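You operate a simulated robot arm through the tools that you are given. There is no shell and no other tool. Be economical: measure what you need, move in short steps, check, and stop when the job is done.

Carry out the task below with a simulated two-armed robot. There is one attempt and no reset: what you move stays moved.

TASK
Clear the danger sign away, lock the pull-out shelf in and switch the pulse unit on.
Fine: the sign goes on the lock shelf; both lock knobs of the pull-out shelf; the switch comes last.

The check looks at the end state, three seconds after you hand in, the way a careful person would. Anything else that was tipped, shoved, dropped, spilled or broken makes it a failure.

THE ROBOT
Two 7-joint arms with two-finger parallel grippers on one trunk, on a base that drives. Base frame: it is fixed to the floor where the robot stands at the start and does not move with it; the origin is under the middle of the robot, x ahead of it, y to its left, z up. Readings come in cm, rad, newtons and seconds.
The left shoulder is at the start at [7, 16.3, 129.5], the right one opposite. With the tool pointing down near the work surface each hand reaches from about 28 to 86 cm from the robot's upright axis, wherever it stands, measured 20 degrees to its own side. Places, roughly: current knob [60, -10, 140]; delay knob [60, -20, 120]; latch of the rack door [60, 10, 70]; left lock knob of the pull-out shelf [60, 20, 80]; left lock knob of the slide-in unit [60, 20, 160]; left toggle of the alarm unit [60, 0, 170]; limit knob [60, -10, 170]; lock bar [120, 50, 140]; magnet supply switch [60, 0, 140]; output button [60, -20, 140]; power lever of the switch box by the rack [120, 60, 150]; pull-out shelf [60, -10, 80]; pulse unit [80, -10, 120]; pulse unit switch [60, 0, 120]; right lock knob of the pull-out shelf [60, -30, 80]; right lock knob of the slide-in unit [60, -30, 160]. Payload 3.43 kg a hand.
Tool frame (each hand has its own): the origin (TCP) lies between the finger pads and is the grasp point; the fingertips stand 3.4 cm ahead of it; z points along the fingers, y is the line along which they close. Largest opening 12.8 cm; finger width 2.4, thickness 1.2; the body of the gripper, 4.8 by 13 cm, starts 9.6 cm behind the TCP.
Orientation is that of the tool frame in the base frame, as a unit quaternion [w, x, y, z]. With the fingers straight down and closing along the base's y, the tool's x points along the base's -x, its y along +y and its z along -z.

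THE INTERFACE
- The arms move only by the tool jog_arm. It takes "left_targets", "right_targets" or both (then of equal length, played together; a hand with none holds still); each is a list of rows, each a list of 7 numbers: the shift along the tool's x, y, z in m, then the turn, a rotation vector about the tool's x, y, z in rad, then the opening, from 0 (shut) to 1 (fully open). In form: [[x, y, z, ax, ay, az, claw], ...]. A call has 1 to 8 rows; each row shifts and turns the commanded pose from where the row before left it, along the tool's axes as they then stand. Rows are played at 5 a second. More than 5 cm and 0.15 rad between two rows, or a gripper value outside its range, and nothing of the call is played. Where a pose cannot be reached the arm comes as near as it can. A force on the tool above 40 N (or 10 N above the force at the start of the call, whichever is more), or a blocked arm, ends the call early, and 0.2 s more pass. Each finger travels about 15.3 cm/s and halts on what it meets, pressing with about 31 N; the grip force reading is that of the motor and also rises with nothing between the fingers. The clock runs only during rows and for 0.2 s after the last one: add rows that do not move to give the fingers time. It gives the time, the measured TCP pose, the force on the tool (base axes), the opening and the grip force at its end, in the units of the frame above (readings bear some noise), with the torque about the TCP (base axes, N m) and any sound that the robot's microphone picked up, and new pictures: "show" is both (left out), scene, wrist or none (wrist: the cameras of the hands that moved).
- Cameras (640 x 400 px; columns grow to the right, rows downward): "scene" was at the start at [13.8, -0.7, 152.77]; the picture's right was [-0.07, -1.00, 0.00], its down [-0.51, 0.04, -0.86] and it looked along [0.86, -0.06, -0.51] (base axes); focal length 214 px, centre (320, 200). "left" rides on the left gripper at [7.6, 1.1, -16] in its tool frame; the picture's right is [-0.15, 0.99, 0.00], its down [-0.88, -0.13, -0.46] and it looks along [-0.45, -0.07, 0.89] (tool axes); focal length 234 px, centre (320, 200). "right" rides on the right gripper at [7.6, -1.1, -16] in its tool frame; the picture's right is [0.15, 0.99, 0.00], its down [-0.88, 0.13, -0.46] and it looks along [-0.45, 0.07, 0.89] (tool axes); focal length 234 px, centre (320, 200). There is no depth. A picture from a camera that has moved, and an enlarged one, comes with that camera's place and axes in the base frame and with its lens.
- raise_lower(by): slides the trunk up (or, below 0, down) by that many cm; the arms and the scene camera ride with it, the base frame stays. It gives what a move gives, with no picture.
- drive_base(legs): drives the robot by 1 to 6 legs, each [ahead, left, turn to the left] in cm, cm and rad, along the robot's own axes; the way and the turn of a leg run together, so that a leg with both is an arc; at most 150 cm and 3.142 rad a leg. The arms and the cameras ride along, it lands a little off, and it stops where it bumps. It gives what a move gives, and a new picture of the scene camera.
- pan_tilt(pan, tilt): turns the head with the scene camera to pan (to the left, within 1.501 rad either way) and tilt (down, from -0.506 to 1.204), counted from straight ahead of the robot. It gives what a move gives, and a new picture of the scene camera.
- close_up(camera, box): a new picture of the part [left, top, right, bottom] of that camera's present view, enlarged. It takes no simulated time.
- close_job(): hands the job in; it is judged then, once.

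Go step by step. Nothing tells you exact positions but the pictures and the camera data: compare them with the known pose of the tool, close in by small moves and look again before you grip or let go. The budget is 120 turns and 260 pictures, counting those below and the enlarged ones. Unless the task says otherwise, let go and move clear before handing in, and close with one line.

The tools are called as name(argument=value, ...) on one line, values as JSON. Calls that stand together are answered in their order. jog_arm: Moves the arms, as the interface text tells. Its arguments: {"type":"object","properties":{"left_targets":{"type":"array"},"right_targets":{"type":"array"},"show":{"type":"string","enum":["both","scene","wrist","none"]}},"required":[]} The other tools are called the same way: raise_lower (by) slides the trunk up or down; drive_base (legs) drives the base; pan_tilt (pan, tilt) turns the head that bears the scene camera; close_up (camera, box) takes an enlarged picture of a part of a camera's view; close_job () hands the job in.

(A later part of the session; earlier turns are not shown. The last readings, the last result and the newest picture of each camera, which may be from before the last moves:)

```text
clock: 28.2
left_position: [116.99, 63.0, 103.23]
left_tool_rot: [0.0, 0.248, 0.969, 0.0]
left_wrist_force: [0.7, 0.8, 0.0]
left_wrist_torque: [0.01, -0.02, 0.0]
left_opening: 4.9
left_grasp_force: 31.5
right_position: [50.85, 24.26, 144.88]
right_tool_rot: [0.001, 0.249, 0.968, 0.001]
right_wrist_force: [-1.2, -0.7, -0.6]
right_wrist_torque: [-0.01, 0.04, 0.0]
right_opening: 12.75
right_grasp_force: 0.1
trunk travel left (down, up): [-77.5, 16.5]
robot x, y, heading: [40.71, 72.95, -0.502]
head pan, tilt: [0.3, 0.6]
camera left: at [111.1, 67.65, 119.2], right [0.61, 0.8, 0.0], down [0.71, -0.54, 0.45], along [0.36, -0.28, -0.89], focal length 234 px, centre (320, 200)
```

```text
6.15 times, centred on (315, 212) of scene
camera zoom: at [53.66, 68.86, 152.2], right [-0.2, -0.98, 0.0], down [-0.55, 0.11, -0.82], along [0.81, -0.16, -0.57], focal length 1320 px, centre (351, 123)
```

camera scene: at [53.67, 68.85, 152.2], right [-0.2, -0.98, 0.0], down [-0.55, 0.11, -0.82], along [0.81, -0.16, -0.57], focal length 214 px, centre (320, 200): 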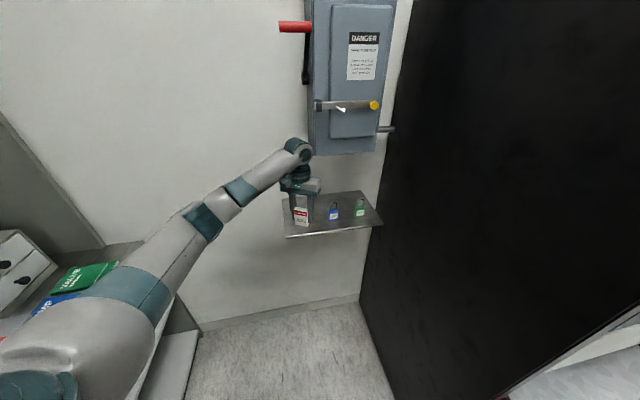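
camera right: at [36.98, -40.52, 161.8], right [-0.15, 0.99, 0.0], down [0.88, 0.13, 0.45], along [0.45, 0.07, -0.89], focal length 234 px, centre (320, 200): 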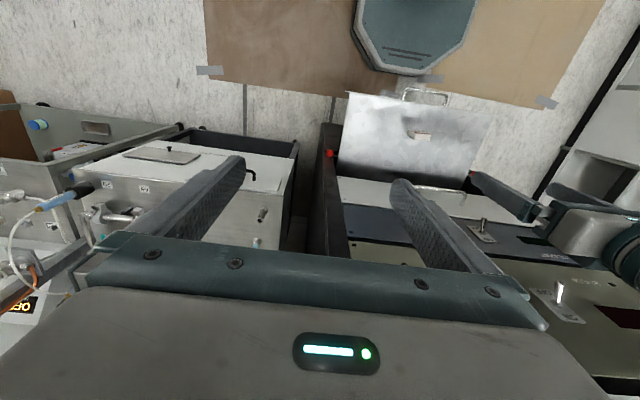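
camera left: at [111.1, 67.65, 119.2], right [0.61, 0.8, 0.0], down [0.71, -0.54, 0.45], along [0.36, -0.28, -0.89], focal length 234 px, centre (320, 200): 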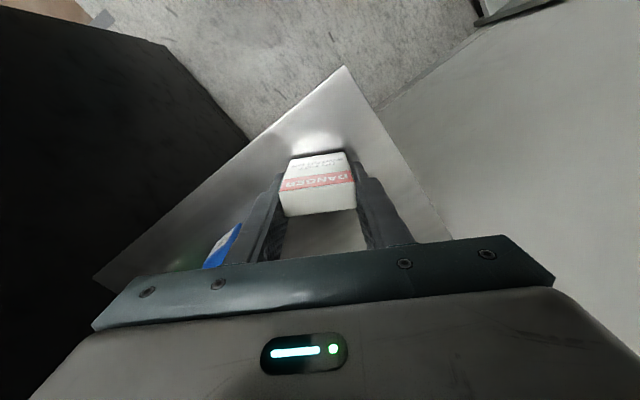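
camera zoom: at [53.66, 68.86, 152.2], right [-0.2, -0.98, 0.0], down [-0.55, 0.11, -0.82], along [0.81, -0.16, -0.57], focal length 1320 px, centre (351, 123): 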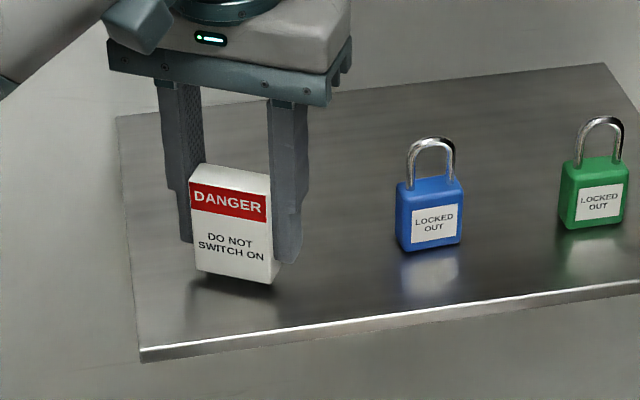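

Still a few millimetres above, so I'll go down slowly.

jog_arm(left_targets=[[0, 0, 0.002, 0, 0, 0, 0.2], [0, 0, 0.002, 0, 0, 0, 0.2], [0, 0, 0.002, 0, 0, 0, 0.2], [0, 0, 0, 0, 0, 0, 0.2]], show="none")

close_up(camera="scene", box=[280, 180, 350, 245])

```text
clock: 29.2
left_position: [116.96, 62.91, 102.66]
left_tool_rot: [-0.001, 0.25, 0.968, 0.0]
left_wrist_force: [-0.4, 0.0, -0.2]
left_wrist_torque: [-0.01, 0.01, 0.01]
left_opening: 4.89
left_grasp_force: 31.0
right_position: [50.87, 24.23, 144.8]
right_tool_rot: [0.0, 0.249, 0.969, 0.001]
right_wrist_force: [0.1, 0.0, -1.8]
right_wrist_torque: [0.0, -0.02, 0.04]
right_opening: 12.81
right_grasp_force: 0.1
trunk travel left (down, up): [-77.5, 16.5]
robot x, y, heading: [41.03, 73.34, -0.499]
head pan, tilt: [0.3, 0.6]
```

```text
6.15 times, centred on (315, 212) of scene
camera zoom: at [53.67, 68.84, 152.2], right [-0.2, -0.98, 0.0], down [-0.55, 0.11, -0.82], along [0.81, -0.16, -0.57], focal length 1320 px, centre (351, 123)
```

zoom: 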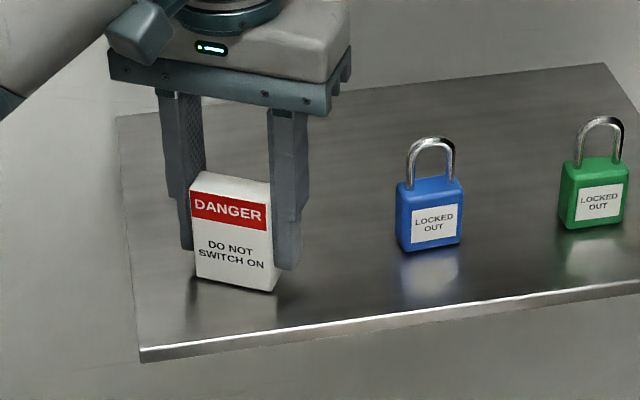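

Nearly touching; four more 2 mm steps.

jog_arm(left_targets=[[0, 0, 0.002, 0, 0, 0, 0.2], [0, 0, 0.002, 0, 0, 0, 0.2], [0, 0, 0.002, 0, 0, 0, 0.2], [0, 0, 0, 0, 0, 0, 0.2]], show="none")

close_up(camera="scene", box=[280, 180, 350, 245])

```text
clock: 30.2
left_position: [116.99, 63.1, 102.41]
left_tool_rot: [0.001, 0.248, 0.969, -0.001]
left_wrist_force: [7.2, -0.1, 26.8]
left_wrist_torque: [0.12, -0.1, 0.01]
left_opening: 4.96
left_grasp_force: 31.1
right_position: [50.69, 24.22, 144.85]
right_tool_rot: [0.002, 0.248, 0.969, 0.001]
right_wrist_force: [0.0, -0.4, 0.4]
right_wrist_torque: [0.02, -0.01, -0.02]
right_opening: 12.79
right_grasp_force: 0.0
trunk travel left (down, up): [-77.5, 16.5]
robot x, y, heading: [40.73, 73.06, -0.501]
head pan, tilt: [0.3, 0.6]
```

```text
6.15 times, centred on (315, 212) of scene
camera zoom: at [53.39, 68.88, 152.26], right [-0.2, -0.98, 0.0], down [-0.55, 0.11, -0.83], along [0.81, -0.16, -0.56], focal length 1320 px, centre (351, 123)
```

zoom: 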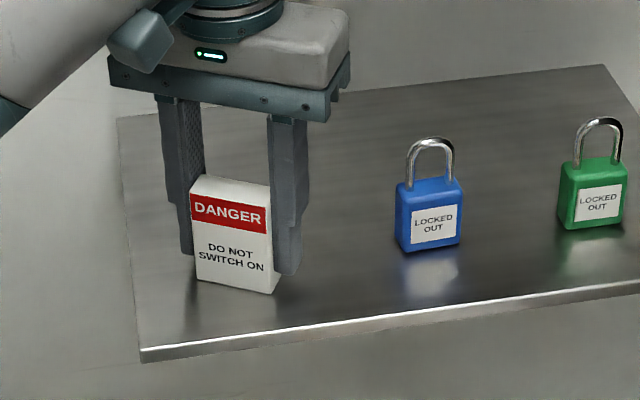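

Contact at 27 N. I'll ease up a few millimetres, then open gently.

jog_arm(left_targets=[[0, 0, -0.003, 0, 0, 0, 0.2], [0, 0, -0.001, 0, 0, 0, 0.2], [0, 0, 0, 0, 0, 0, 0.4], [0, 0, 0, 0, 0, 0, 0.5], [0, 0, 0, 0, 0, 0, 0.6], [0, 0, 0, 0, 0, 0, 0.6]], show="wrist")

close_up(camera="scene", box=[280, 180, 350, 245])

```text
clock: 31.6
left_position: [117.11, 63.11, 102.44]
left_tool_rot: [-0.002, 0.249, 0.969, -0.001]
left_wrist_force: [0.7, -0.4, 0.3]
left_wrist_torque: [0.01, 0.0, -0.03]
left_opening: 7.68
left_grasp_force: 0.0
right_position: [50.84, 24.18, 144.8]
right_tool_rot: [0.001, 0.249, 0.969, 0.002]
right_wrist_force: [0.4, -0.3, -1.0]
right_wrist_torque: [-0.01, 0.02, -0.01]
right_opening: 12.8
right_grasp_force: 0.1
trunk travel left (down, up): [-77.5, 16.5]
robot x, y, heading: [40.85, 73.02, -0.502]
head pan, tilt: [0.3, 0.6]
camera left: at [111.08, 67.69, 118.38], right [0.61, 0.8, 0.0], down [0.71, -0.54, 0.45], along [0.36, -0.28, -0.89], focal length 234 px, centre (320, 200)
```

left: 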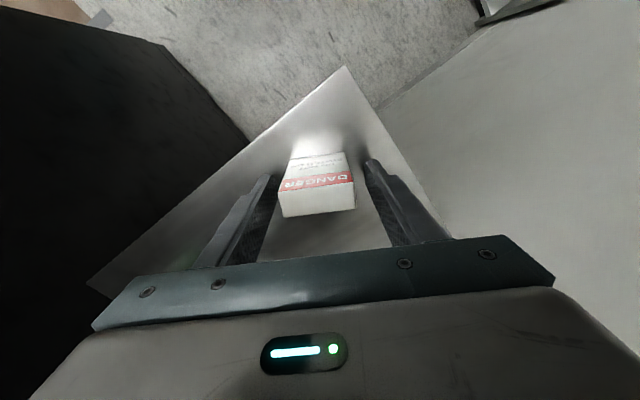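

```text
6.15 times, centred on (315, 212) of scene
camera zoom: at [53.66, 68.85, 152.2], right [-0.2, -0.98, 0.0], down [-0.55, 0.11, -0.82], along [0.81, -0.16, -0.57], focal length 1320 px, centre (351, 123)
```

zoom: 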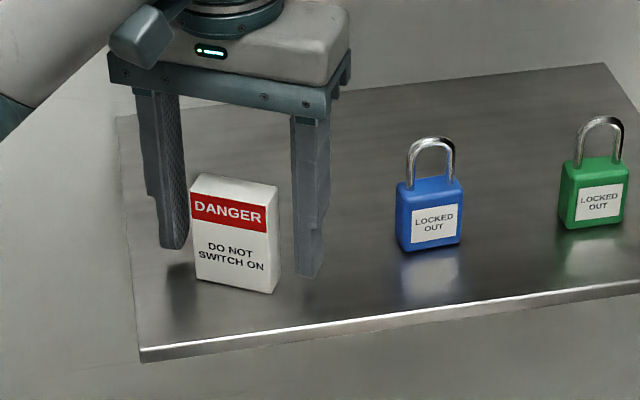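

The sign stands on the lock shelf. I'll raise the hand straight up and retract.

jog_arm(left_targets=[[0, 0, -0.03, 0, 0, 0, 0.6], [0, 0, -0.045, 0, 0, 0, 0.6], [0, 0, -0.045, 0, 0, 0, 0.6], [0.045, 0, 0, 0, 0, 0, 0.6], [0.045, 0, 0, 0, 0, 0, 0.6], [0.045, 0, 0, 0, 0, 0, 0.6], [0.045, 0, 0, 0, 0, 0, 0.6], [0.045, 0, 0, 0, 0, 0, 0.6]], show="scene")

close_up(camera="scene", box=[270, 150, 390, 250])

```text
clock: 33.4
left_position: [97.2, 74.03, 114.61]
left_tool_rot: [0.0, 0.248, 0.969, -0.001]
left_wrist_force: [0.3, -1.5, 0.5]
left_wrist_torque: [0.01, 0.01, -0.01]
left_opening: 7.7
left_grasp_force: 0.0
right_position: [50.87, 24.49, 144.95]
right_tool_rot: [0.001, 0.249, 0.968, 0.001]
right_wrist_force: [-0.2, -0.5, -0.1]
right_wrist_torque: [-0.01, -0.06, -0.03]
right_opening: 12.81
right_grasp_force: 0.0
trunk travel left (down, up): [-77.5, 16.5]
robot x, y, heading: [40.92, 72.85, -0.5]
head pan, tilt: [0.3, 0.6]
camera scene: at [53.54, 68.98, 152.22], right [-0.2, -0.98, 0.0], down [-0.55, 0.11, -0.83], along [0.81, -0.17, -0.56], focal length 214 px, centre (320, 200)
```

scene: 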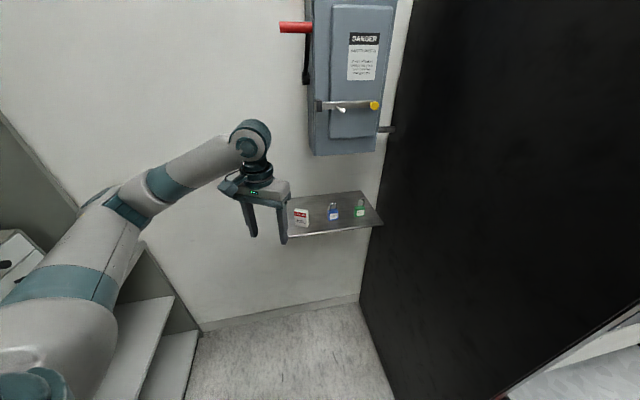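

```text
4.00 times, centred on (330, 200) of scene
camera zoom: at [53.54, 68.98, 152.22], right [-0.2, -0.98, 0.0], down [-0.55, 0.11, -0.83], along [0.81, -0.17, -0.56], focal length 858 px, centre (280, 200)
```

zoom: 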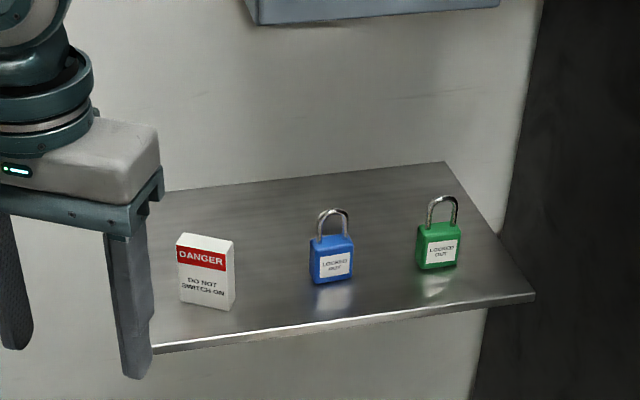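

The sign is placed. I'll back out the way I came and look behind before choosing the spot for the shelf work.

drive_base(legs=[[-9, -6, 0], [0, 0, 0.5], [-28, 0, 0]])

pan_tilt(pan=1.5, tilt=0.5)

pan_tilt(pan=-1.5, tilt=0.5)

```text
clock: 35.8
left_position: [81.8, 94.92, 114.49]
left_tool_rot: [-0.001, 0.051, 0.999, -0.001]
left_wrist_force: [0.1, 0.3, -0.3]
left_wrist_torque: [0.0, -0.01, -0.04]
left_opening: 7.66
left_grasp_force: 0.0
right_position: [57.79, 30.74, 144.9]
right_tool_rot: [-0.004, 0.058, 0.998, -0.003]
right_wrist_force: [-1.2, -0.1, 0.1]
right_wrist_torque: [0.0, 0.0, -0.02]
right_opening: 12.8
right_grasp_force: 0.0
trunk travel left (down, up): [-77.5, 16.5]
robot x, y, heading: [29.88, 71.75, -0.1]
head pan, tilt: [0.3, 0.6]
stopped in leg 2: the force on the tool passed its limit (the readings are from after the stop); the commanded pose is now the measured one
camera scene: at [43.38, 73.36, 152.22], right [0.2, -0.98, 0.0], down [-0.55, -0.11, -0.83], along [0.81, 0.16, -0.56], focal length 214 px, centre (320, 200)
```

scene: 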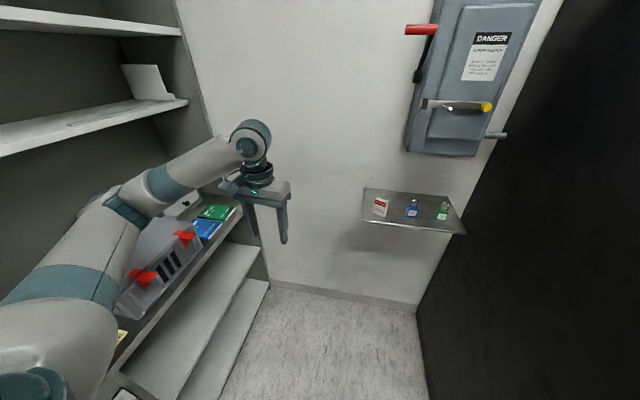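

```text
clock: 37.1
left_position: [81.81, 94.96, 114.53]
left_tool_rot: [-0.001, 0.052, 0.999, -0.001]
left_wrist_force: [-0.6, 0.6, 0.1]
left_wrist_torque: [-0.02, 0.01, -0.01]
left_opening: 7.68
left_grasp_force: 0.0
right_position: [57.95, 30.73, 144.83]
right_tool_rot: [-0.004, 0.06, 0.998, -0.002]
right_wrist_force: [-1.1, -0.5, 0.4]
right_wrist_torque: [0.03, -0.17, -0.13]
right_opening: 12.8
right_grasp_force: 0.0
trunk travel left (down, up): [-77.5, 16.5]
robot x, y, heading: [30.02, 72.15, -0.1]
head pan, tilt: [1.499, 0.499]
camera scene: at [36.37, 80.56, 153.11], right [0.98, -0.17, 0.0], down [-0.08, -0.47, -0.88], along [0.15, 0.86, -0.48], focal length 214 px, centre (320, 200)
```

scene: 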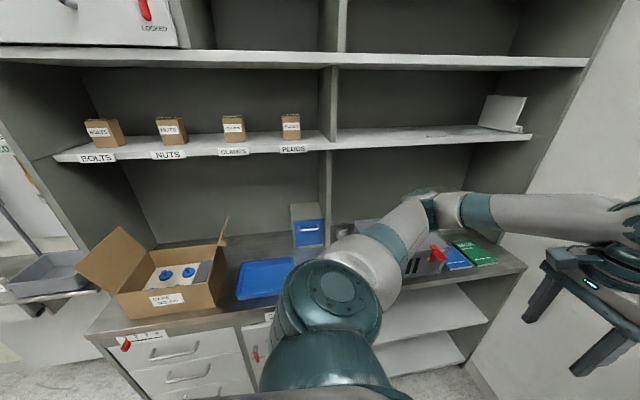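

```text
clock: 39.8
left_position: [81.86, 94.79, 114.47]
left_tool_rot: [-0.001, 0.052, 0.999, -0.001]
left_wrist_force: [-0.3, 0.4, -0.2]
left_wrist_torque: [-0.02, 0.0, -0.01]
left_opening: 7.67
left_grasp_force: 0.0
right_position: [57.97, 30.65, 144.9]
right_tool_rot: [-0.004, 0.06, 0.998, -0.002]
right_wrist_force: [-1.8, 0.3, -0.2]
right_wrist_torque: [-0.03, -0.17, -0.13]
right_opening: 12.8
right_grasp_force: 0.1
trunk travel left (down, up): [-77.5, 16.5]
robot x, y, heading: [29.96, 72.14, -0.099]
head pan, tilt: [-1.499, 0.499]
camera scene: at [34.53, 62.5, 153.11], right [-1.0, 0.03, 0.0], down [0.01, 0.48, -0.88], along [-0.03, -0.88, -0.48], focal length 214 px, centre (320, 200)
```

scene: 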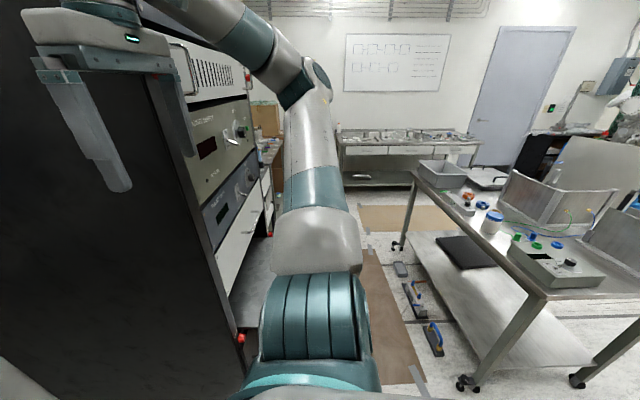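

The right hand lightly touched the rack's side while turning, so I'll pull it clear, then back straight out. Behind me is a table edge at x≈-45, so I won't go back much past x≈-8.

jog_arm(right_targets=[[0, 0.02, 0, 0, 0, 0, 1], [0, 0.02, 0, 0, 0, 0, 1]], show="none")

drive_base(legs=[[-32, 0, 0], [0, 0, 0.1]])

pan_tilt(pan=-0.6, tilt=0.4)

```text
clock: 40.4
left_position: [82.01, 94.89, 114.33]
left_tool_rot: [-0.003, 0.051, 0.999, -0.003]
left_wrist_force: [0.7, -0.1, 0.0]
left_wrist_torque: [-0.01, -0.01, -0.01]
left_opening: 7.65
left_grasp_force: 0.1
right_position: [58.56, 34.81, 144.84]
right_tool_rot: [-0.005, 0.06, 0.998, -0.003]
right_wrist_force: [0.0, -0.6, -0.5]
right_wrist_torque: [0.02, -0.02, -0.01]
right_opening: 12.77
right_grasp_force: 0.0
trunk travel left (down, up): [-77.5, 16.5]
robot x, y, heading: [30.26, 72.12, -0.101]
head pan, tilt: [-1.499, 0.499]
```

```text
clock: 43.0
left_position: [47.58, 103.0, 114.43]
left_tool_rot: [-0.001, 0.003, 1.0, 0.0]
left_wrist_force: [0.1, 0.0, -1.1]
left_wrist_torque: [0.0, 0.01, 0.01]
left_opening: 7.7
left_grasp_force: 0.2
right_position: [30.18, 40.75, 144.78]
right_tool_rot: [-0.004, 0.01, 1.0, -0.001]
right_wrist_force: [0.2, -0.4, 0.7]
right_wrist_torque: [0.0, -0.02, -0.03]
right_opening: 12.81
right_grasp_force: 0.0
trunk travel left (down, up): [-77.5, 16.5]
robot x, y, heading: [-1.52, 75.22, -0.006]
head pan, tilt: [-1.499, 0.499]
camera scene: at [3.71, 66.05, 153.09], right [-1.0, -0.07, 0.0], down [-0.03, 0.48, -0.88], along [0.06, -0.88, -0.48], focal length 214 px, centre (320, 200)
```

scene: 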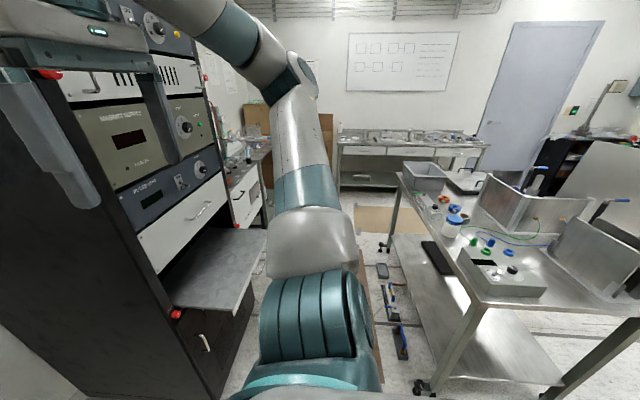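

```text
clock: 44.2
left_position: [47.49, 103.06, 114.4]
left_tool_rot: [0.0, 0.003, 1.0, -0.001]
left_wrist_force: [0.9, -0.7, 0.5]
left_wrist_torque: [-0.01, 0.0, -0.01]
left_opening: 7.67
left_grasp_force: 0.1
right_position: [30.14, 40.89, 144.88]
right_tool_rot: [-0.004, 0.01, 1.0, -0.003]
right_wrist_force: [-0.2, -0.6, 0.2]
right_wrist_torque: [-0.01, 0.01, -0.02]
right_opening: 12.8
right_grasp_force: 0.1
trunk travel left (down, up): [-77.5, 16.5]
robot x, y, heading: [-1.64, 75.53, -0.001]
head pan, tilt: [-0.6, 0.4]
camera scene: at [10.63, 70.06, 154.02], right [-0.57, -0.82, 0.0], down [-0.32, 0.22, -0.92], along [0.76, -0.52, -0.39], focal length 214 px, centre (320, 200)
```

scene: 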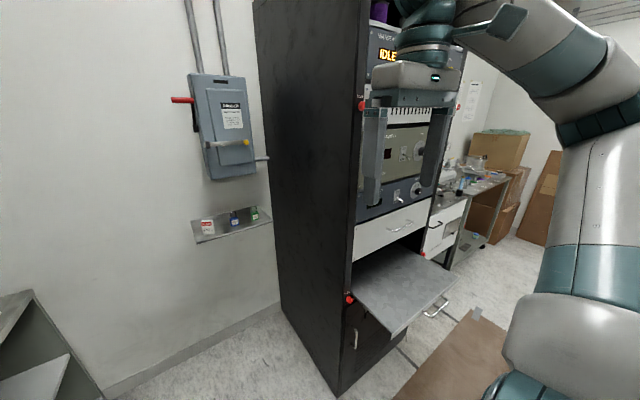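

Clear. I'll drive right to be centred in front of the shelf (y≈-5).

drive_base(legs=[[0, -80, 0]])

pan_tilt(pan=0, tilt=0.8)

```text
clock: 48.5
left_position: [47.39, 22.32, 114.39]
left_tool_rot: [-0.001, 0.005, 1.0, -0.001]
left_wrist_force: [0.1, 0.0, 0.3]
left_wrist_torque: [0.01, 0.01, 0.01]
left_opening: 7.68
left_grasp_force: 0.1
right_position: [29.45, -39.75, 144.82]
right_tool_rot: [-0.005, 0.013, 1.0, -0.003]
right_wrist_force: [1.1, 0.7, 0.5]
right_wrist_torque: [0.02, 0.03, -0.05]
right_opening: 12.81
right_grasp_force: 0.1
trunk travel left (down, up): [-77.5, 16.5]
robot x, y, heading: [-2.02, -5.22, -0.008]
head pan, tilt: [-0.6, 0.4]
camera scene: at [10.15, -10.53, 154.03], right [-0.57, -0.82, 0.0], down [-0.32, 0.22, -0.92], along [0.76, -0.53, -0.39], focal length 214 px, centre (320, 200)
```

scene: 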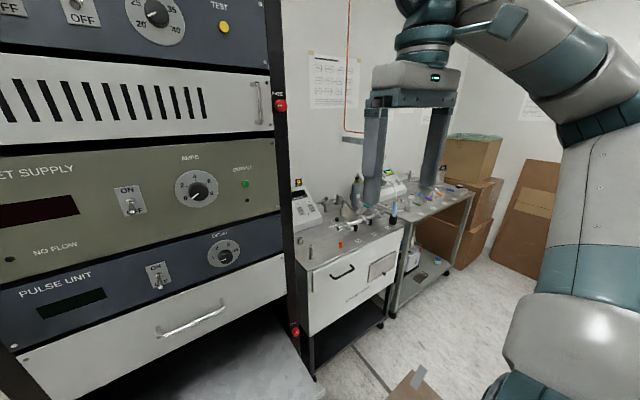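

```text
clock: 49.5
left_position: [47.29, 22.24, 114.38]
left_tool_rot: [-0.001, 0.005, 1.0, 0.0]
left_wrist_force: [-0.7, 0.1, 0.1]
left_wrist_torque: [-0.01, -0.03, 0.03]
left_opening: 7.66
left_grasp_force: 0.0
right_position: [29.61, -39.83, 144.79]
right_tool_rot: [-0.005, 0.014, 1.0, -0.002]
right_wrist_force: [0.0, 0.0, 0.8]
right_wrist_torque: [0.0, 0.0, -0.01]
right_opening: 12.78
right_grasp_force: 0.0
trunk travel left (down, up): [-77.5, 16.5]
robot x, y, heading: [-2.03, -5.07, -0.006]
head pan, tilt: [0.0, 0.799]
camera scene: at [10.62, -5.35, 150.52], right [-0.01, -1.0, 0.0], down [-0.72, 0.01, -0.7], along [0.7, -0.01, -0.72], focal length 214 px, centre (320, 200)
```

scene: 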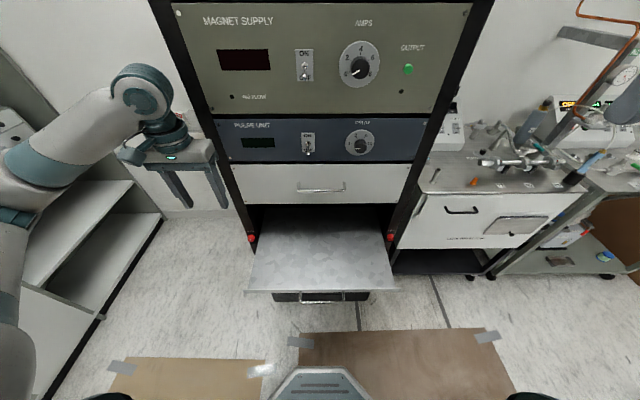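

I'm centred: the shelf front is at x≈39 and the knobs near [58,21,79] and [58,-34,79]. To learn which way "locked" is, I'll look closely at the upper unit's knobs and the lower ones.

close_up(camera="scene", box=[230, 215, 275, 255])

close_up(camera="scene", box=[290, 270, 370, 320])

pan_tilt(pan=0, tilt=0.1)

```text
10.00 times, centred on (252, 235) of scene
camera zoom: at [10.62, -5.35, 150.52], right [-0.01, -1.0, 0.0], down [-0.72, 0.01, -0.7], along [0.7, -0.01, -0.72], focal length 2145 px, centre (995, -150)
```

zoom: 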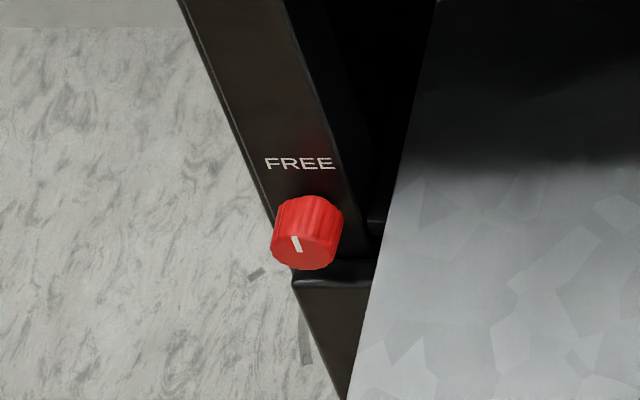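

```text
8.00 times, centred on (330, 295) of scene
camera zoom: at [10.62, -5.35, 150.52], right [-0.01, -1.0, 0.0], down [-0.72, 0.01, -0.7], along [0.7, -0.01, -0.72], focal length 1716 px, centre (240, -560)
```

zoom: 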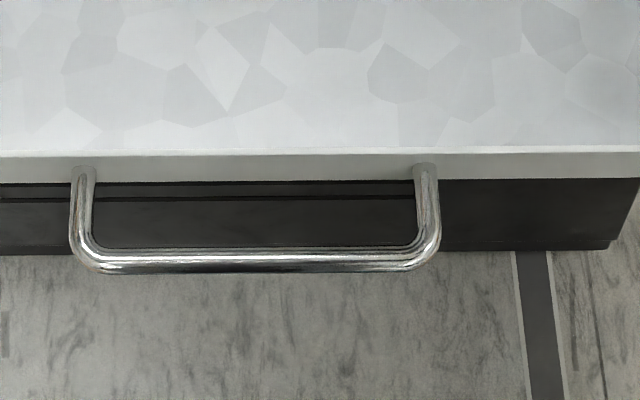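

```text
clock: 50.6
left_position: [47.21, 22.27, 114.52]
left_tool_rot: [-0.002, 0.005, 1.0, -0.001]
left_wrist_force: [0.7, -0.2, 0.5]
left_wrist_torque: [0.01, -0.01, 0.0]
left_opening: 7.69
left_grasp_force: 0.0
right_position: [29.54, -39.77, 144.85]
right_tool_rot: [-0.005, 0.013, 1.0, -0.002]
right_wrist_force: [0.0, -0.6, -0.4]
right_wrist_torque: [0.0, 0.03, 0.0]
right_opening: 12.8
right_grasp_force: 0.1
trunk travel left (down, up): [-77.5, 16.5]
robot x, y, heading: [-2.18, -5.28, -0.003]
head pan, tilt: [0.0, 0.099]
camera scene: at [11.76, -5.38, 156.81], right [-0.01, -1.0, 0.0], down [-0.1, 0.0, -0.99], along [0.99, -0.01, -0.1], focal length 214 px, centre (320, 200)
```

scene: 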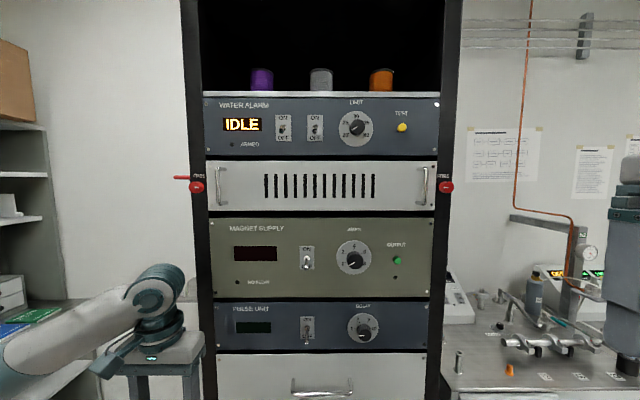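

The shelf's handle is a bar I can grip and push. Now zooming in on the upper knobs.

close_up(camera="scene", box=[175, 160, 230, 210])

close_up(camera="scene", box=[420, 160, 475, 210])

close_up(camera="scene", box=[210, 290, 440, 360])

```text
8.00 times, centred on (202, 185) of scene
camera zoom: at [11.76, -5.38, 156.81], right [-0.01, -1.0, 0.0], down [-0.1, 0.0, -0.99], along [0.99, -0.01, -0.1], focal length 1716 px, centre (1260, 320)
```

zoom: 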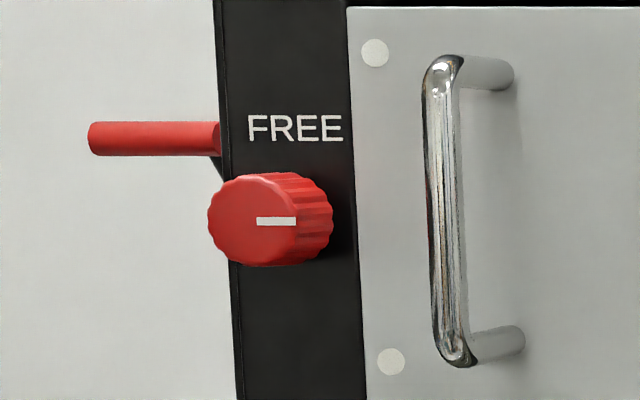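

```text
8.00 times, centred on (448, 185) of scene
camera zoom: at [11.76, -5.38, 156.81], right [-0.01, -1.0, 0.0], down [-0.1, 0.0, -0.99], along [0.99, -0.01, -0.1], focal length 1716 px, centre (-700, 320)
```

zoom: 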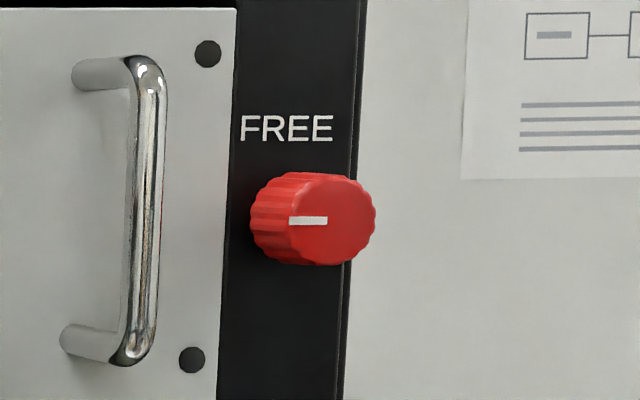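

```text
2.78 times, centred on (325, 325) of scene
camera zoom: at [11.76, -5.38, 156.81], right [-0.01, -1.0, 0.0], down [-0.1, 0.0, -0.99], along [0.99, -0.01, -0.1], focal length 597 px, centre (306, -148)
```

zoom: 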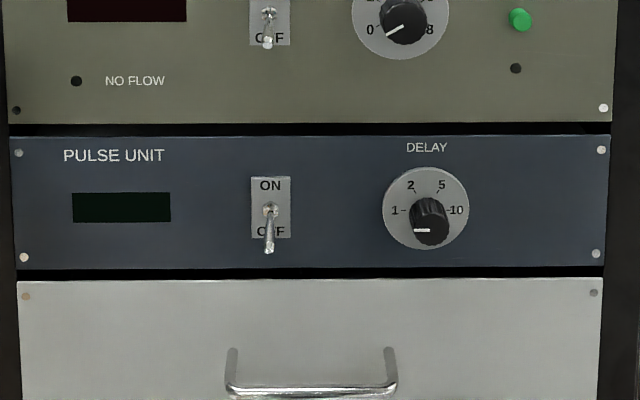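

Locked means the mark points inward: the left knob turns clockwise and the right one counter-clockwise, 90° each. I'll turn both hands to point forward, keeping them clear.

jog_arm(left_targets=[[0, 0.01, 0, 0, -0.149, 0, 0.6], [0, 0.01, 0, 0, -0.149, 0, 0.6], [0, 0.01, 0, 0, -0.149, 0, 0.6], [0, 0.01, 0, 0, -0.149, 0, 0.6], [0, 0, 0, 0, -0.149, 0, 0.6], [0, 0, 0, 0, -0.149, 0, 0.6], [0, 0, 0, 0, -0.149, 0, 0.6], [0, 0, 0, 0, -0.149, 0, 0.6]], right_targets=[[-0.045, 0, 0, 0, 0, 0, 0.6], [-0.045, 0, 0, 0, 0, 0, 0.6], [-0.045, 0, 0, 0, 0, 0, 0.6], [-0.045, 0, 0, 0, 0, 0, 0.6], [0, 0, 0, 0, -0.149, 0, 0.6], [0, 0, 0, 0, -0.149, 0, 0.6], [0, 0, 0, 0, -0.149, 0, 0.6], [0, 0, 0, 0, -0.149, 0, 0.6]], show="none")

jog_arm(left_targets=[[0, 0, 0, 0, -0.149, 0, 0.6], [0, 0, 0, 0, -0.149, 0, 0.6], [0, 0, 0, 0, -0.08, 0, 0.6], [0, 0, 0, 0, 0, 0, 0.6], [0, 0, 0, 0, 0, 0, 0.6], [0, 0, 0, 0, 0, 0, 0.6], [0, 0, 0, 0, 0, 0, 0.6]], right_targets=[[0, 0, 0, 0, -0.149, 0, 0.6], [0, 0, 0, 0, -0.149, 0, 0.6], [0, 0, 0, 0, -0.149, 0, 0.6], [0, 0, 0, 0, -0.149, 0, 0.6], [0, 0, 0, 0, -0.149, 0, 0.6], [0, 0, 0, 0, -0.149, 0, 0.6], [0, 0, 0, 0, -0.08, 0, 0.6]], show="both")

```text
clock: 52.4
left_position: [55.51, 28.82, 114.57]
left_tool_rot: [0.562, 0.005, 0.827, -0.004]
left_wrist_force: [-0.4, 0.0, 0.0]
left_wrist_torque: [-0.02, 0.05, 0.0]
left_opening: 7.66
left_grasp_force: 0.1
left hand out of reach, approached as far as the arm can: row 4, 5, 6, 7, 8
right_position: [47.47, -40.35, 144.81]
right_tool_rot: [0.292, 0.012, 0.956, -0.006]
right_wrist_force: [-0.6, -0.6, -0.3]
right_wrist_torque: [0.02, -0.03, -0.01]
right_opening: 7.7
right_grasp_force: 0.0
trunk travel left (down, up): [-77.5, 16.5]
robot x, y, heading: [-1.94, -5.31, -0.006]
head pan, tilt: [0.0, 0.099]
```

```text
clock: 54.0
left_position: [55.51, 28.9, 114.47]
left_tool_rot: [0.706, 0.003, 0.708, -0.005]
left_wrist_force: [-0.8, -0.8, 0.2]
left_wrist_torque: [0.0, -0.01, -0.02]
left_opening: 7.68
left_grasp_force: 0.1
right_position: [50.46, -42.01, 147.44]
right_tool_rot: [0.705, 0.007, 0.709, -0.011]
right_wrist_force: [-0.2, -0.2, 0.1]
right_wrist_torque: [-0.01, 0.0, 0.02]
right_opening: 7.68
right_grasp_force: 0.0
right hand out of reach, approached as far as the arm can: row 5, 6, 7
trunk travel left (down, up): [-77.5, 16.5]
robot x, y, heading: [-2.25, -4.88, -0.01]
head pan, tilt: [0.0, 0.099]
camera scene: at [11.75, -5.4, 156.82], right [-0.01, -1.0, 0.0], down [-0.1, 0.0, -0.99], along [0.99, -0.01, -0.1], focal length 214 px, centre (320, 200)
camera right: at [34.48, -42.58, 139.94], right [0.02, 0.99, -0.15], down [-0.45, 0.15, 0.88], along [0.89, 0.05, 0.44], focal length 234 px, centre (320, 200)
camera left: at [39.71, 30.23, 106.97], right [0.01, 0.99, 0.14], down [-0.45, -0.12, 0.88], along [0.89, -0.07, 0.45], focal length 234 px, centre (320, 200)
```

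scene: 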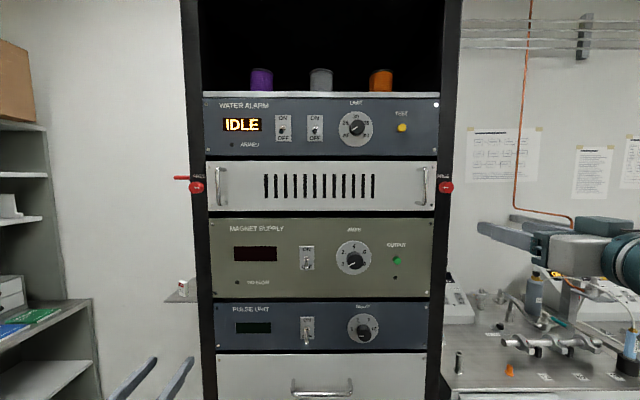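
right: 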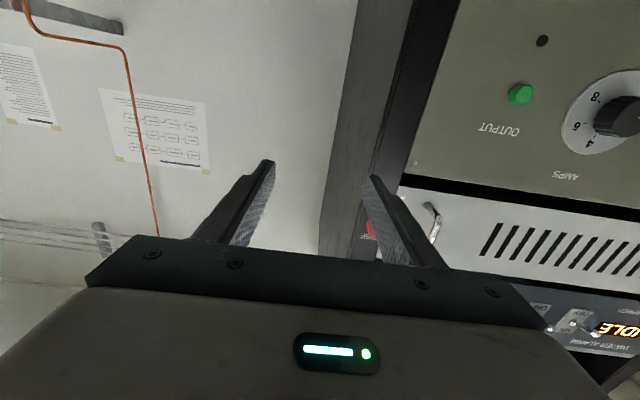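
left: 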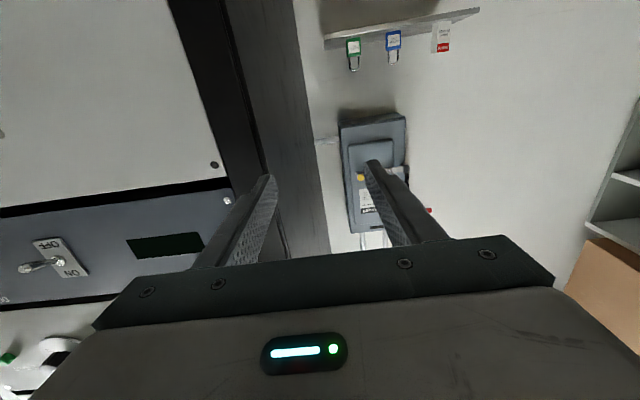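

A forward-pointing hand can't come close at shoulder height; lower down it may. I'll lower the left hand beside the shelf while drawing it back to see how near it gets.

jog_arm(left_targets=[[0.045, 0.01, 0, 0, 0, 0, 0], [0.045, 0.01, 0, 0, 0, 0, 0], [0.045, 0, -0.02, 0, 0, 0, 0], [0.045, 0, -0.02, 0, 0, 0, 0], [0.045, 0, -0.02, 0, 0, 0, 0], [0.045, 0, -0.02, 0, 0, 0, 0], [0.045, 0, -0.02, 0, 0, 0, 0], [0.045, 0, -0.02, 0, 0, 0, 0]], show="none")

pan_tilt(pan=0, tilt=0.9)

```text
clock: 55.8
left_position: [43.42, 30.87, 78.59]
left_tool_rot: [0.707, 0.003, 0.707, -0.003]
left_wrist_force: [0.5, 0.2, -0.2]
left_wrist_torque: [-0.02, -0.03, 0.03]
left_opening: 0.01
left_grasp_force: 30.6
right_position: [50.51, -41.93, 147.49]
right_tool_rot: [0.704, 0.007, 0.711, -0.011]
right_wrist_force: [-0.2, 0.6, -0.4]
right_wrist_torque: [0.03, -0.01, -0.01]
right_opening: 7.71
right_grasp_force: 0.0
trunk travel left (down, up): [-77.5, 16.5]
robot x, y, heading: [-2.12, -5.21, -0.01]
head pan, tilt: [0.0, 0.099]
```

```text
clock: 56.9
left_position: [43.41, 30.91, 78.66]
left_tool_rot: [0.706, 0.003, 0.708, -0.005]
left_wrist_force: [0.3, -0.1, -0.9]
left_wrist_torque: [-0.03, 0.0, 0.03]
left_opening: 0.0
left_grasp_force: 31.3
right_position: [50.51, -41.94, 147.41]
right_tool_rot: [0.704, 0.007, 0.71, -0.01]
right_wrist_force: [-0.7, 0.6, -0.1]
right_wrist_torque: [-0.02, 0.0, 0.02]
right_opening: 7.69
right_grasp_force: 0.0
trunk travel left (down, up): [-77.5, 16.5]
robot x, y, heading: [-2.25, -5.01, -0.006]
head pan, tilt: [0.0, 0.901]
camera scene: at [10.09, -5.37, 149.73], right [-0.01, -1.0, 0.0], down [-0.78, 0.01, -0.62], along [0.62, 0.0, -0.78], focal length 214 px, centre (320, 200)
```

scene: 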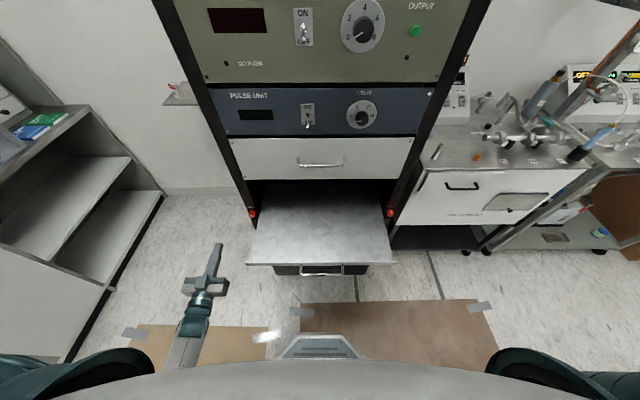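

At low height it reaches well back. I'll draw it further back to see whether it can get in front of the handle.

jog_arm(left_targets=[[0, 0, -0.045, 0, 0, 0, 0], [0, 0, -0.045, 0, 0, 0, 0], [0, 0, -0.045, 0, 0, 0, 0], [0, 0, -0.03, 0, 0, 0, 0]], show="scene")

close_up(camera="scene", box=[160, 190, 420, 400])

```text
clock: 57.9
left_position: [26.93, 31.18, 78.63]
left_tool_rot: [0.707, 0.003, 0.707, -0.005]
left_wrist_force: [-0.4, -0.4, 0.4]
left_wrist_torque: [-0.01, 0.03, 0.02]
left_opening: 0.0
left_grasp_force: 30.6
right_position: [50.34, -41.99, 147.41]
right_tool_rot: [0.704, 0.007, 0.71, -0.011]
right_wrist_force: [-0.4, -0.9, 0.5]
right_wrist_torque: [0.0, 0.03, 0.0]
right_opening: 7.7
right_grasp_force: 0.0
trunk travel left (down, up): [-77.5, 16.5]
robot x, y, heading: [-1.97, -4.89, -0.008]
head pan, tilt: [0.0, 0.901]
camera scene: at [9.99, -5.39, 149.73], right [-0.01, -1.0, 0.0], down [-0.78, 0.01, -0.62], along [0.62, 0.0, -0.78], focal length 214 px, centre (320, 200)
```

scene: 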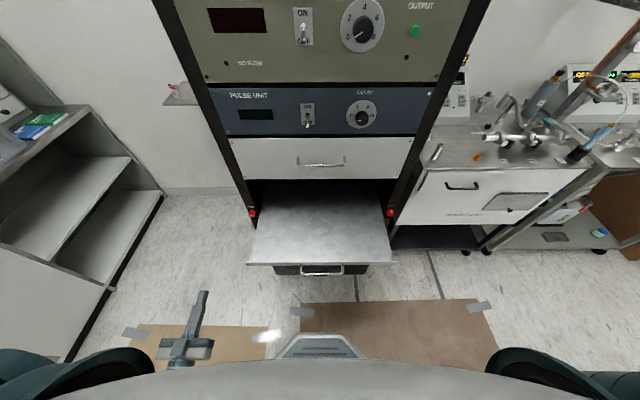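

```text
1.90 times, centred on (290, 295) of scene
camera zoom: at [9.99, -5.39, 149.73], right [-0.01, -1.0, 0.0], down [-0.78, 0.01, -0.62], along [0.62, 0.0, -0.78], focal length 408 px, centre (377, 19)
```

zoom: 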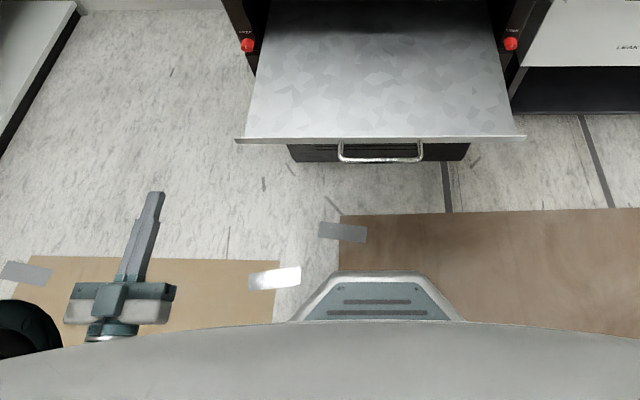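

The hand reaches well back here, but its wrist would meet my trunk if I pushed near my own centre line. I'll drive 27 cm right so the left hand can push the handle (bar ~[35.4,-6,78]) from a comfortable side position.

drive_base(legs=[[0, -27, 0.008]])

close_up(camera="scene", box=[120, 190, 400, 400])

close_up(camera="left", box=[0, 0, 640, 400])

```text
clock: 59.9
left_position: [26.69, 4.37, 78.63]
left_tool_rot: [0.706, -0.001, 0.708, -0.001]
left_wrist_force: [0.2, 0.5, 0.4]
left_wrist_torque: [-0.01, -0.01, -0.02]
left_opening: 0.0
left_grasp_force: 30.5
right_position: [50.69, -68.43, 147.47]
right_tool_rot: [0.704, 0.003, 0.711, -0.008]
right_wrist_force: [0.3, -0.6, -0.4]
right_wrist_torque: [0.0, -0.02, -0.01]
right_opening: 7.67
right_grasp_force: 0.2
trunk travel left (down, up): [-77.5, 16.5]
robot x, y, heading: [-2.51, -32.41, 0.003]
head pan, tilt: [0.0, 0.901]
camera scene: at [9.96, -32.25, 149.73], right [0.0, -1.0, 0.0], down [-0.78, 0.0, -0.62], along [0.62, 0.0, -0.78], focal length 214 px, centre (320, 200)
```

scene: 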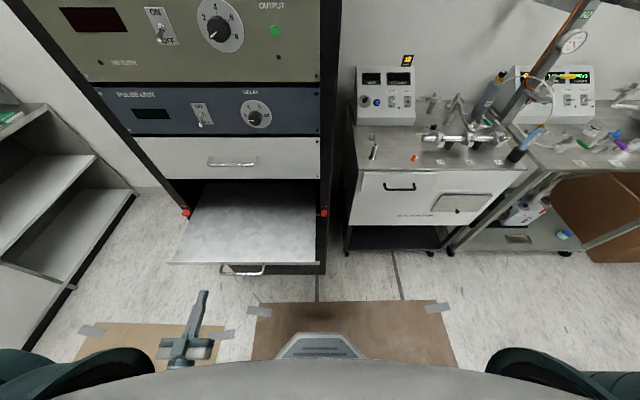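

```text
1.90 times, centred on (260, 295) of scene
camera zoom: at [9.96, -32.25, 149.73], right [0.0, -1.0, 0.0], down [-0.78, 0.0, -0.62], along [0.62, 0.0, -0.78], focal length 408 px, centre (434, 19)
```

zoom: 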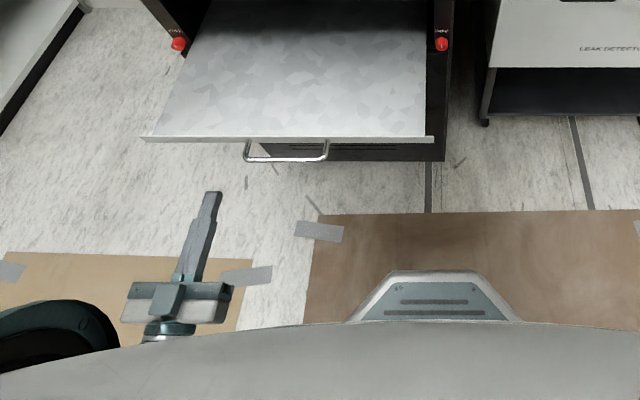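

```text
1.00 times, centred on (320, 200) of left
camera zoom: at [10.73, 5.57, 70.98], right [0.0, 0.99, 0.14], down [-0.45, -0.13, 0.88], along [0.89, -0.07, 0.45], focal length 234 px, centre (320, 200)
```

zoom: 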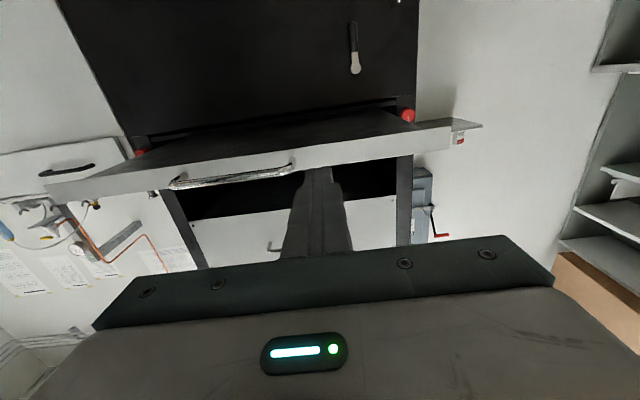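

The handle bar is at z≈79.3 by the left camera. I'll align (y=-6, z=79.3) and begin pushing.

jog_arm(left_targets=[[-0.007, -0.035, 0, 0, 0, 0, 0], [0, -0.035, 0, 0, 0, 0, 0], [0, -0.034, 0, 0, 0, 0, 0], [0, 0, 0.02, 0, 0, 0, 0], [0, 0, 0.01, 0, 0, 0, 0], [0, 0, 0, 0, 0, 0, 0]], show="both")

close_up(camera="scene", box=[180, 230, 300, 310])

```text
clock: 61.2
left_position: [29.56, -6.12, 79.31]
left_tool_rot: [0.706, 0.001, 0.708, -0.002]
left_wrist_force: [0.1, 0.5, -0.4]
left_wrist_torque: [0.01, 0.02, -0.04]
left_opening: 0.01
left_grasp_force: 30.6
right_position: [50.7, -68.57, 147.38]
right_tool_rot: [0.704, 0.003, 0.71, -0.006]
right_wrist_force: [0.5, 0.1, 0.5]
right_wrist_torque: [-0.02, -0.01, 0.0]
right_opening: 7.68
right_grasp_force: 0.1
trunk travel left (down, up): [-77.5, 16.5]
robot x, y, heading: [-2.09, -32.36, 0.001]
head pan, tilt: [0.0, 0.901]
camera scene: at [9.95, -32.35, 149.73], right [0.0, -1.0, 0.0], down [-0.78, 0.0, -0.62], along [0.62, 0.0, -0.78], focal length 214 px, centre (320, 200)
camera left: at [13.64, -4.94, 71.72], right [0.0, 0.99, 0.14], down [-0.45, -0.13, 0.88], along [0.89, -0.07, 0.45], focal length 234 px, centre (320, 200)
```

scene: 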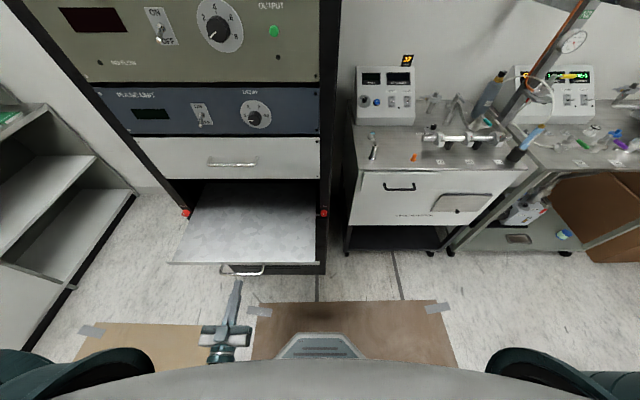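
left: 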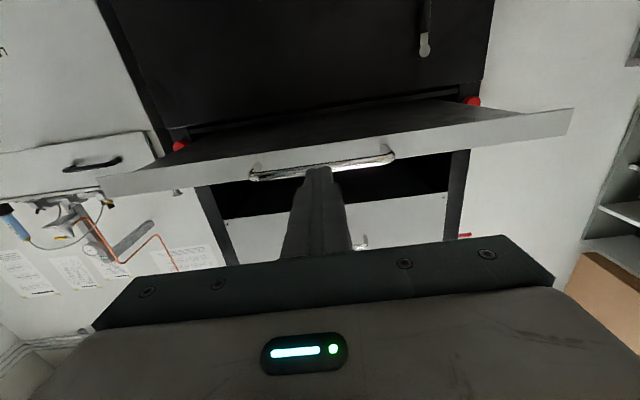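

```text
5.00 times, centred on (240, 270) of scene
camera zoom: at [9.95, -32.35, 149.73], right [0.0, -1.0, 0.0], down [-0.78, 0.0, -0.62], along [0.62, 0.0, -0.78], focal length 1072 px, centre (720, -150)
```

zoom: 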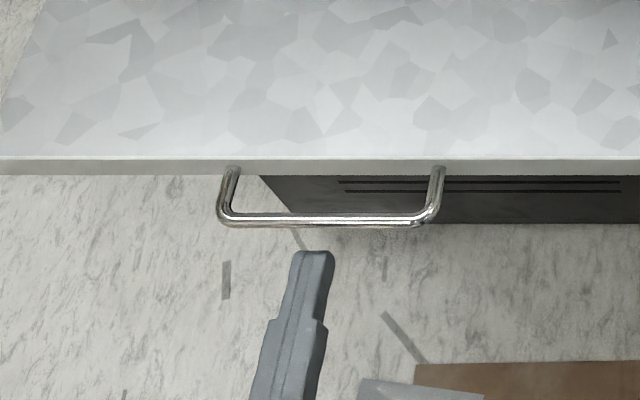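

Fingertips are about 2–3 cm before the bar, aligned. Pushing forward gently.

jog_arm(left_targets=[[0, 0, 0.015, 0, 0, 0, 0], [0, 0, 0.015, 0, 0, 0, 0], [0, 0, 0.015, 0, 0, 0, 0], [0, 0, 0.015, 0, 0, 0, 0], [0, 0, 0.015, 0, 0, 0, 0], [0, 0, 0.015, 0, 0, 0, 0], [0, 0, 0.015, 0, 0, 0, 0]], show="both")

```text
clock: 62.9
left_position: [40.08, -5.98, 79.22]
left_tool_rot: [0.706, 0.0, 0.708, -0.001]
left_wrist_force: [0.2, -0.4, -1.0]
left_wrist_torque: [0.0, 0.03, -0.01]
left_opening: 0.0
left_grasp_force: 31.0
right_position: [50.65, -68.55, 147.35]
right_tool_rot: [0.704, 0.004, 0.71, -0.008]
right_wrist_force: [-0.1, -0.3, -0.3]
right_wrist_torque: [0.01, 0.04, 0.01]
right_opening: 7.68
right_grasp_force: 0.0
trunk travel left (down, up): [-77.5, 16.5]
robot x, y, heading: [-2.13, -32.43, -0.001]
head pan, tilt: [0.0, 0.901]
camera scene: at [10.04, -32.32, 149.72], right [0.0, -1.0, 0.0], down [-0.78, 0.0, -0.62], along [0.62, 0.0, -0.78], focal length 214 px, centre (320, 200)
camera left: at [24.27, -4.88, 71.7], right [0.0, 0.99, 0.14], down [-0.45, -0.13, 0.88], along [0.89, -0.07, 0.45], focal length 234 px, centre (320, 200)
```

scene: 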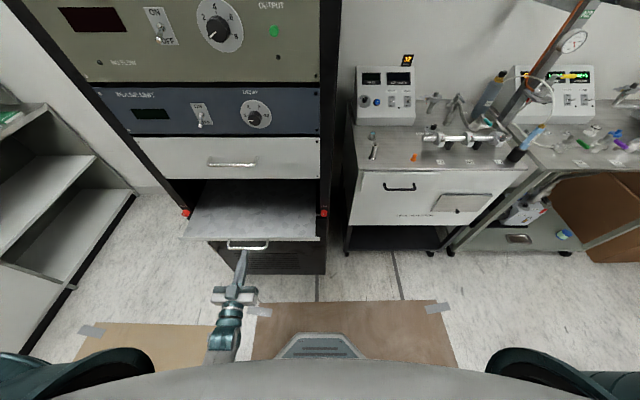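
left: 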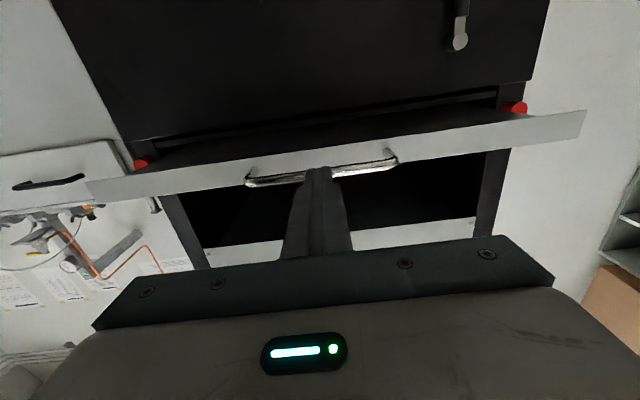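

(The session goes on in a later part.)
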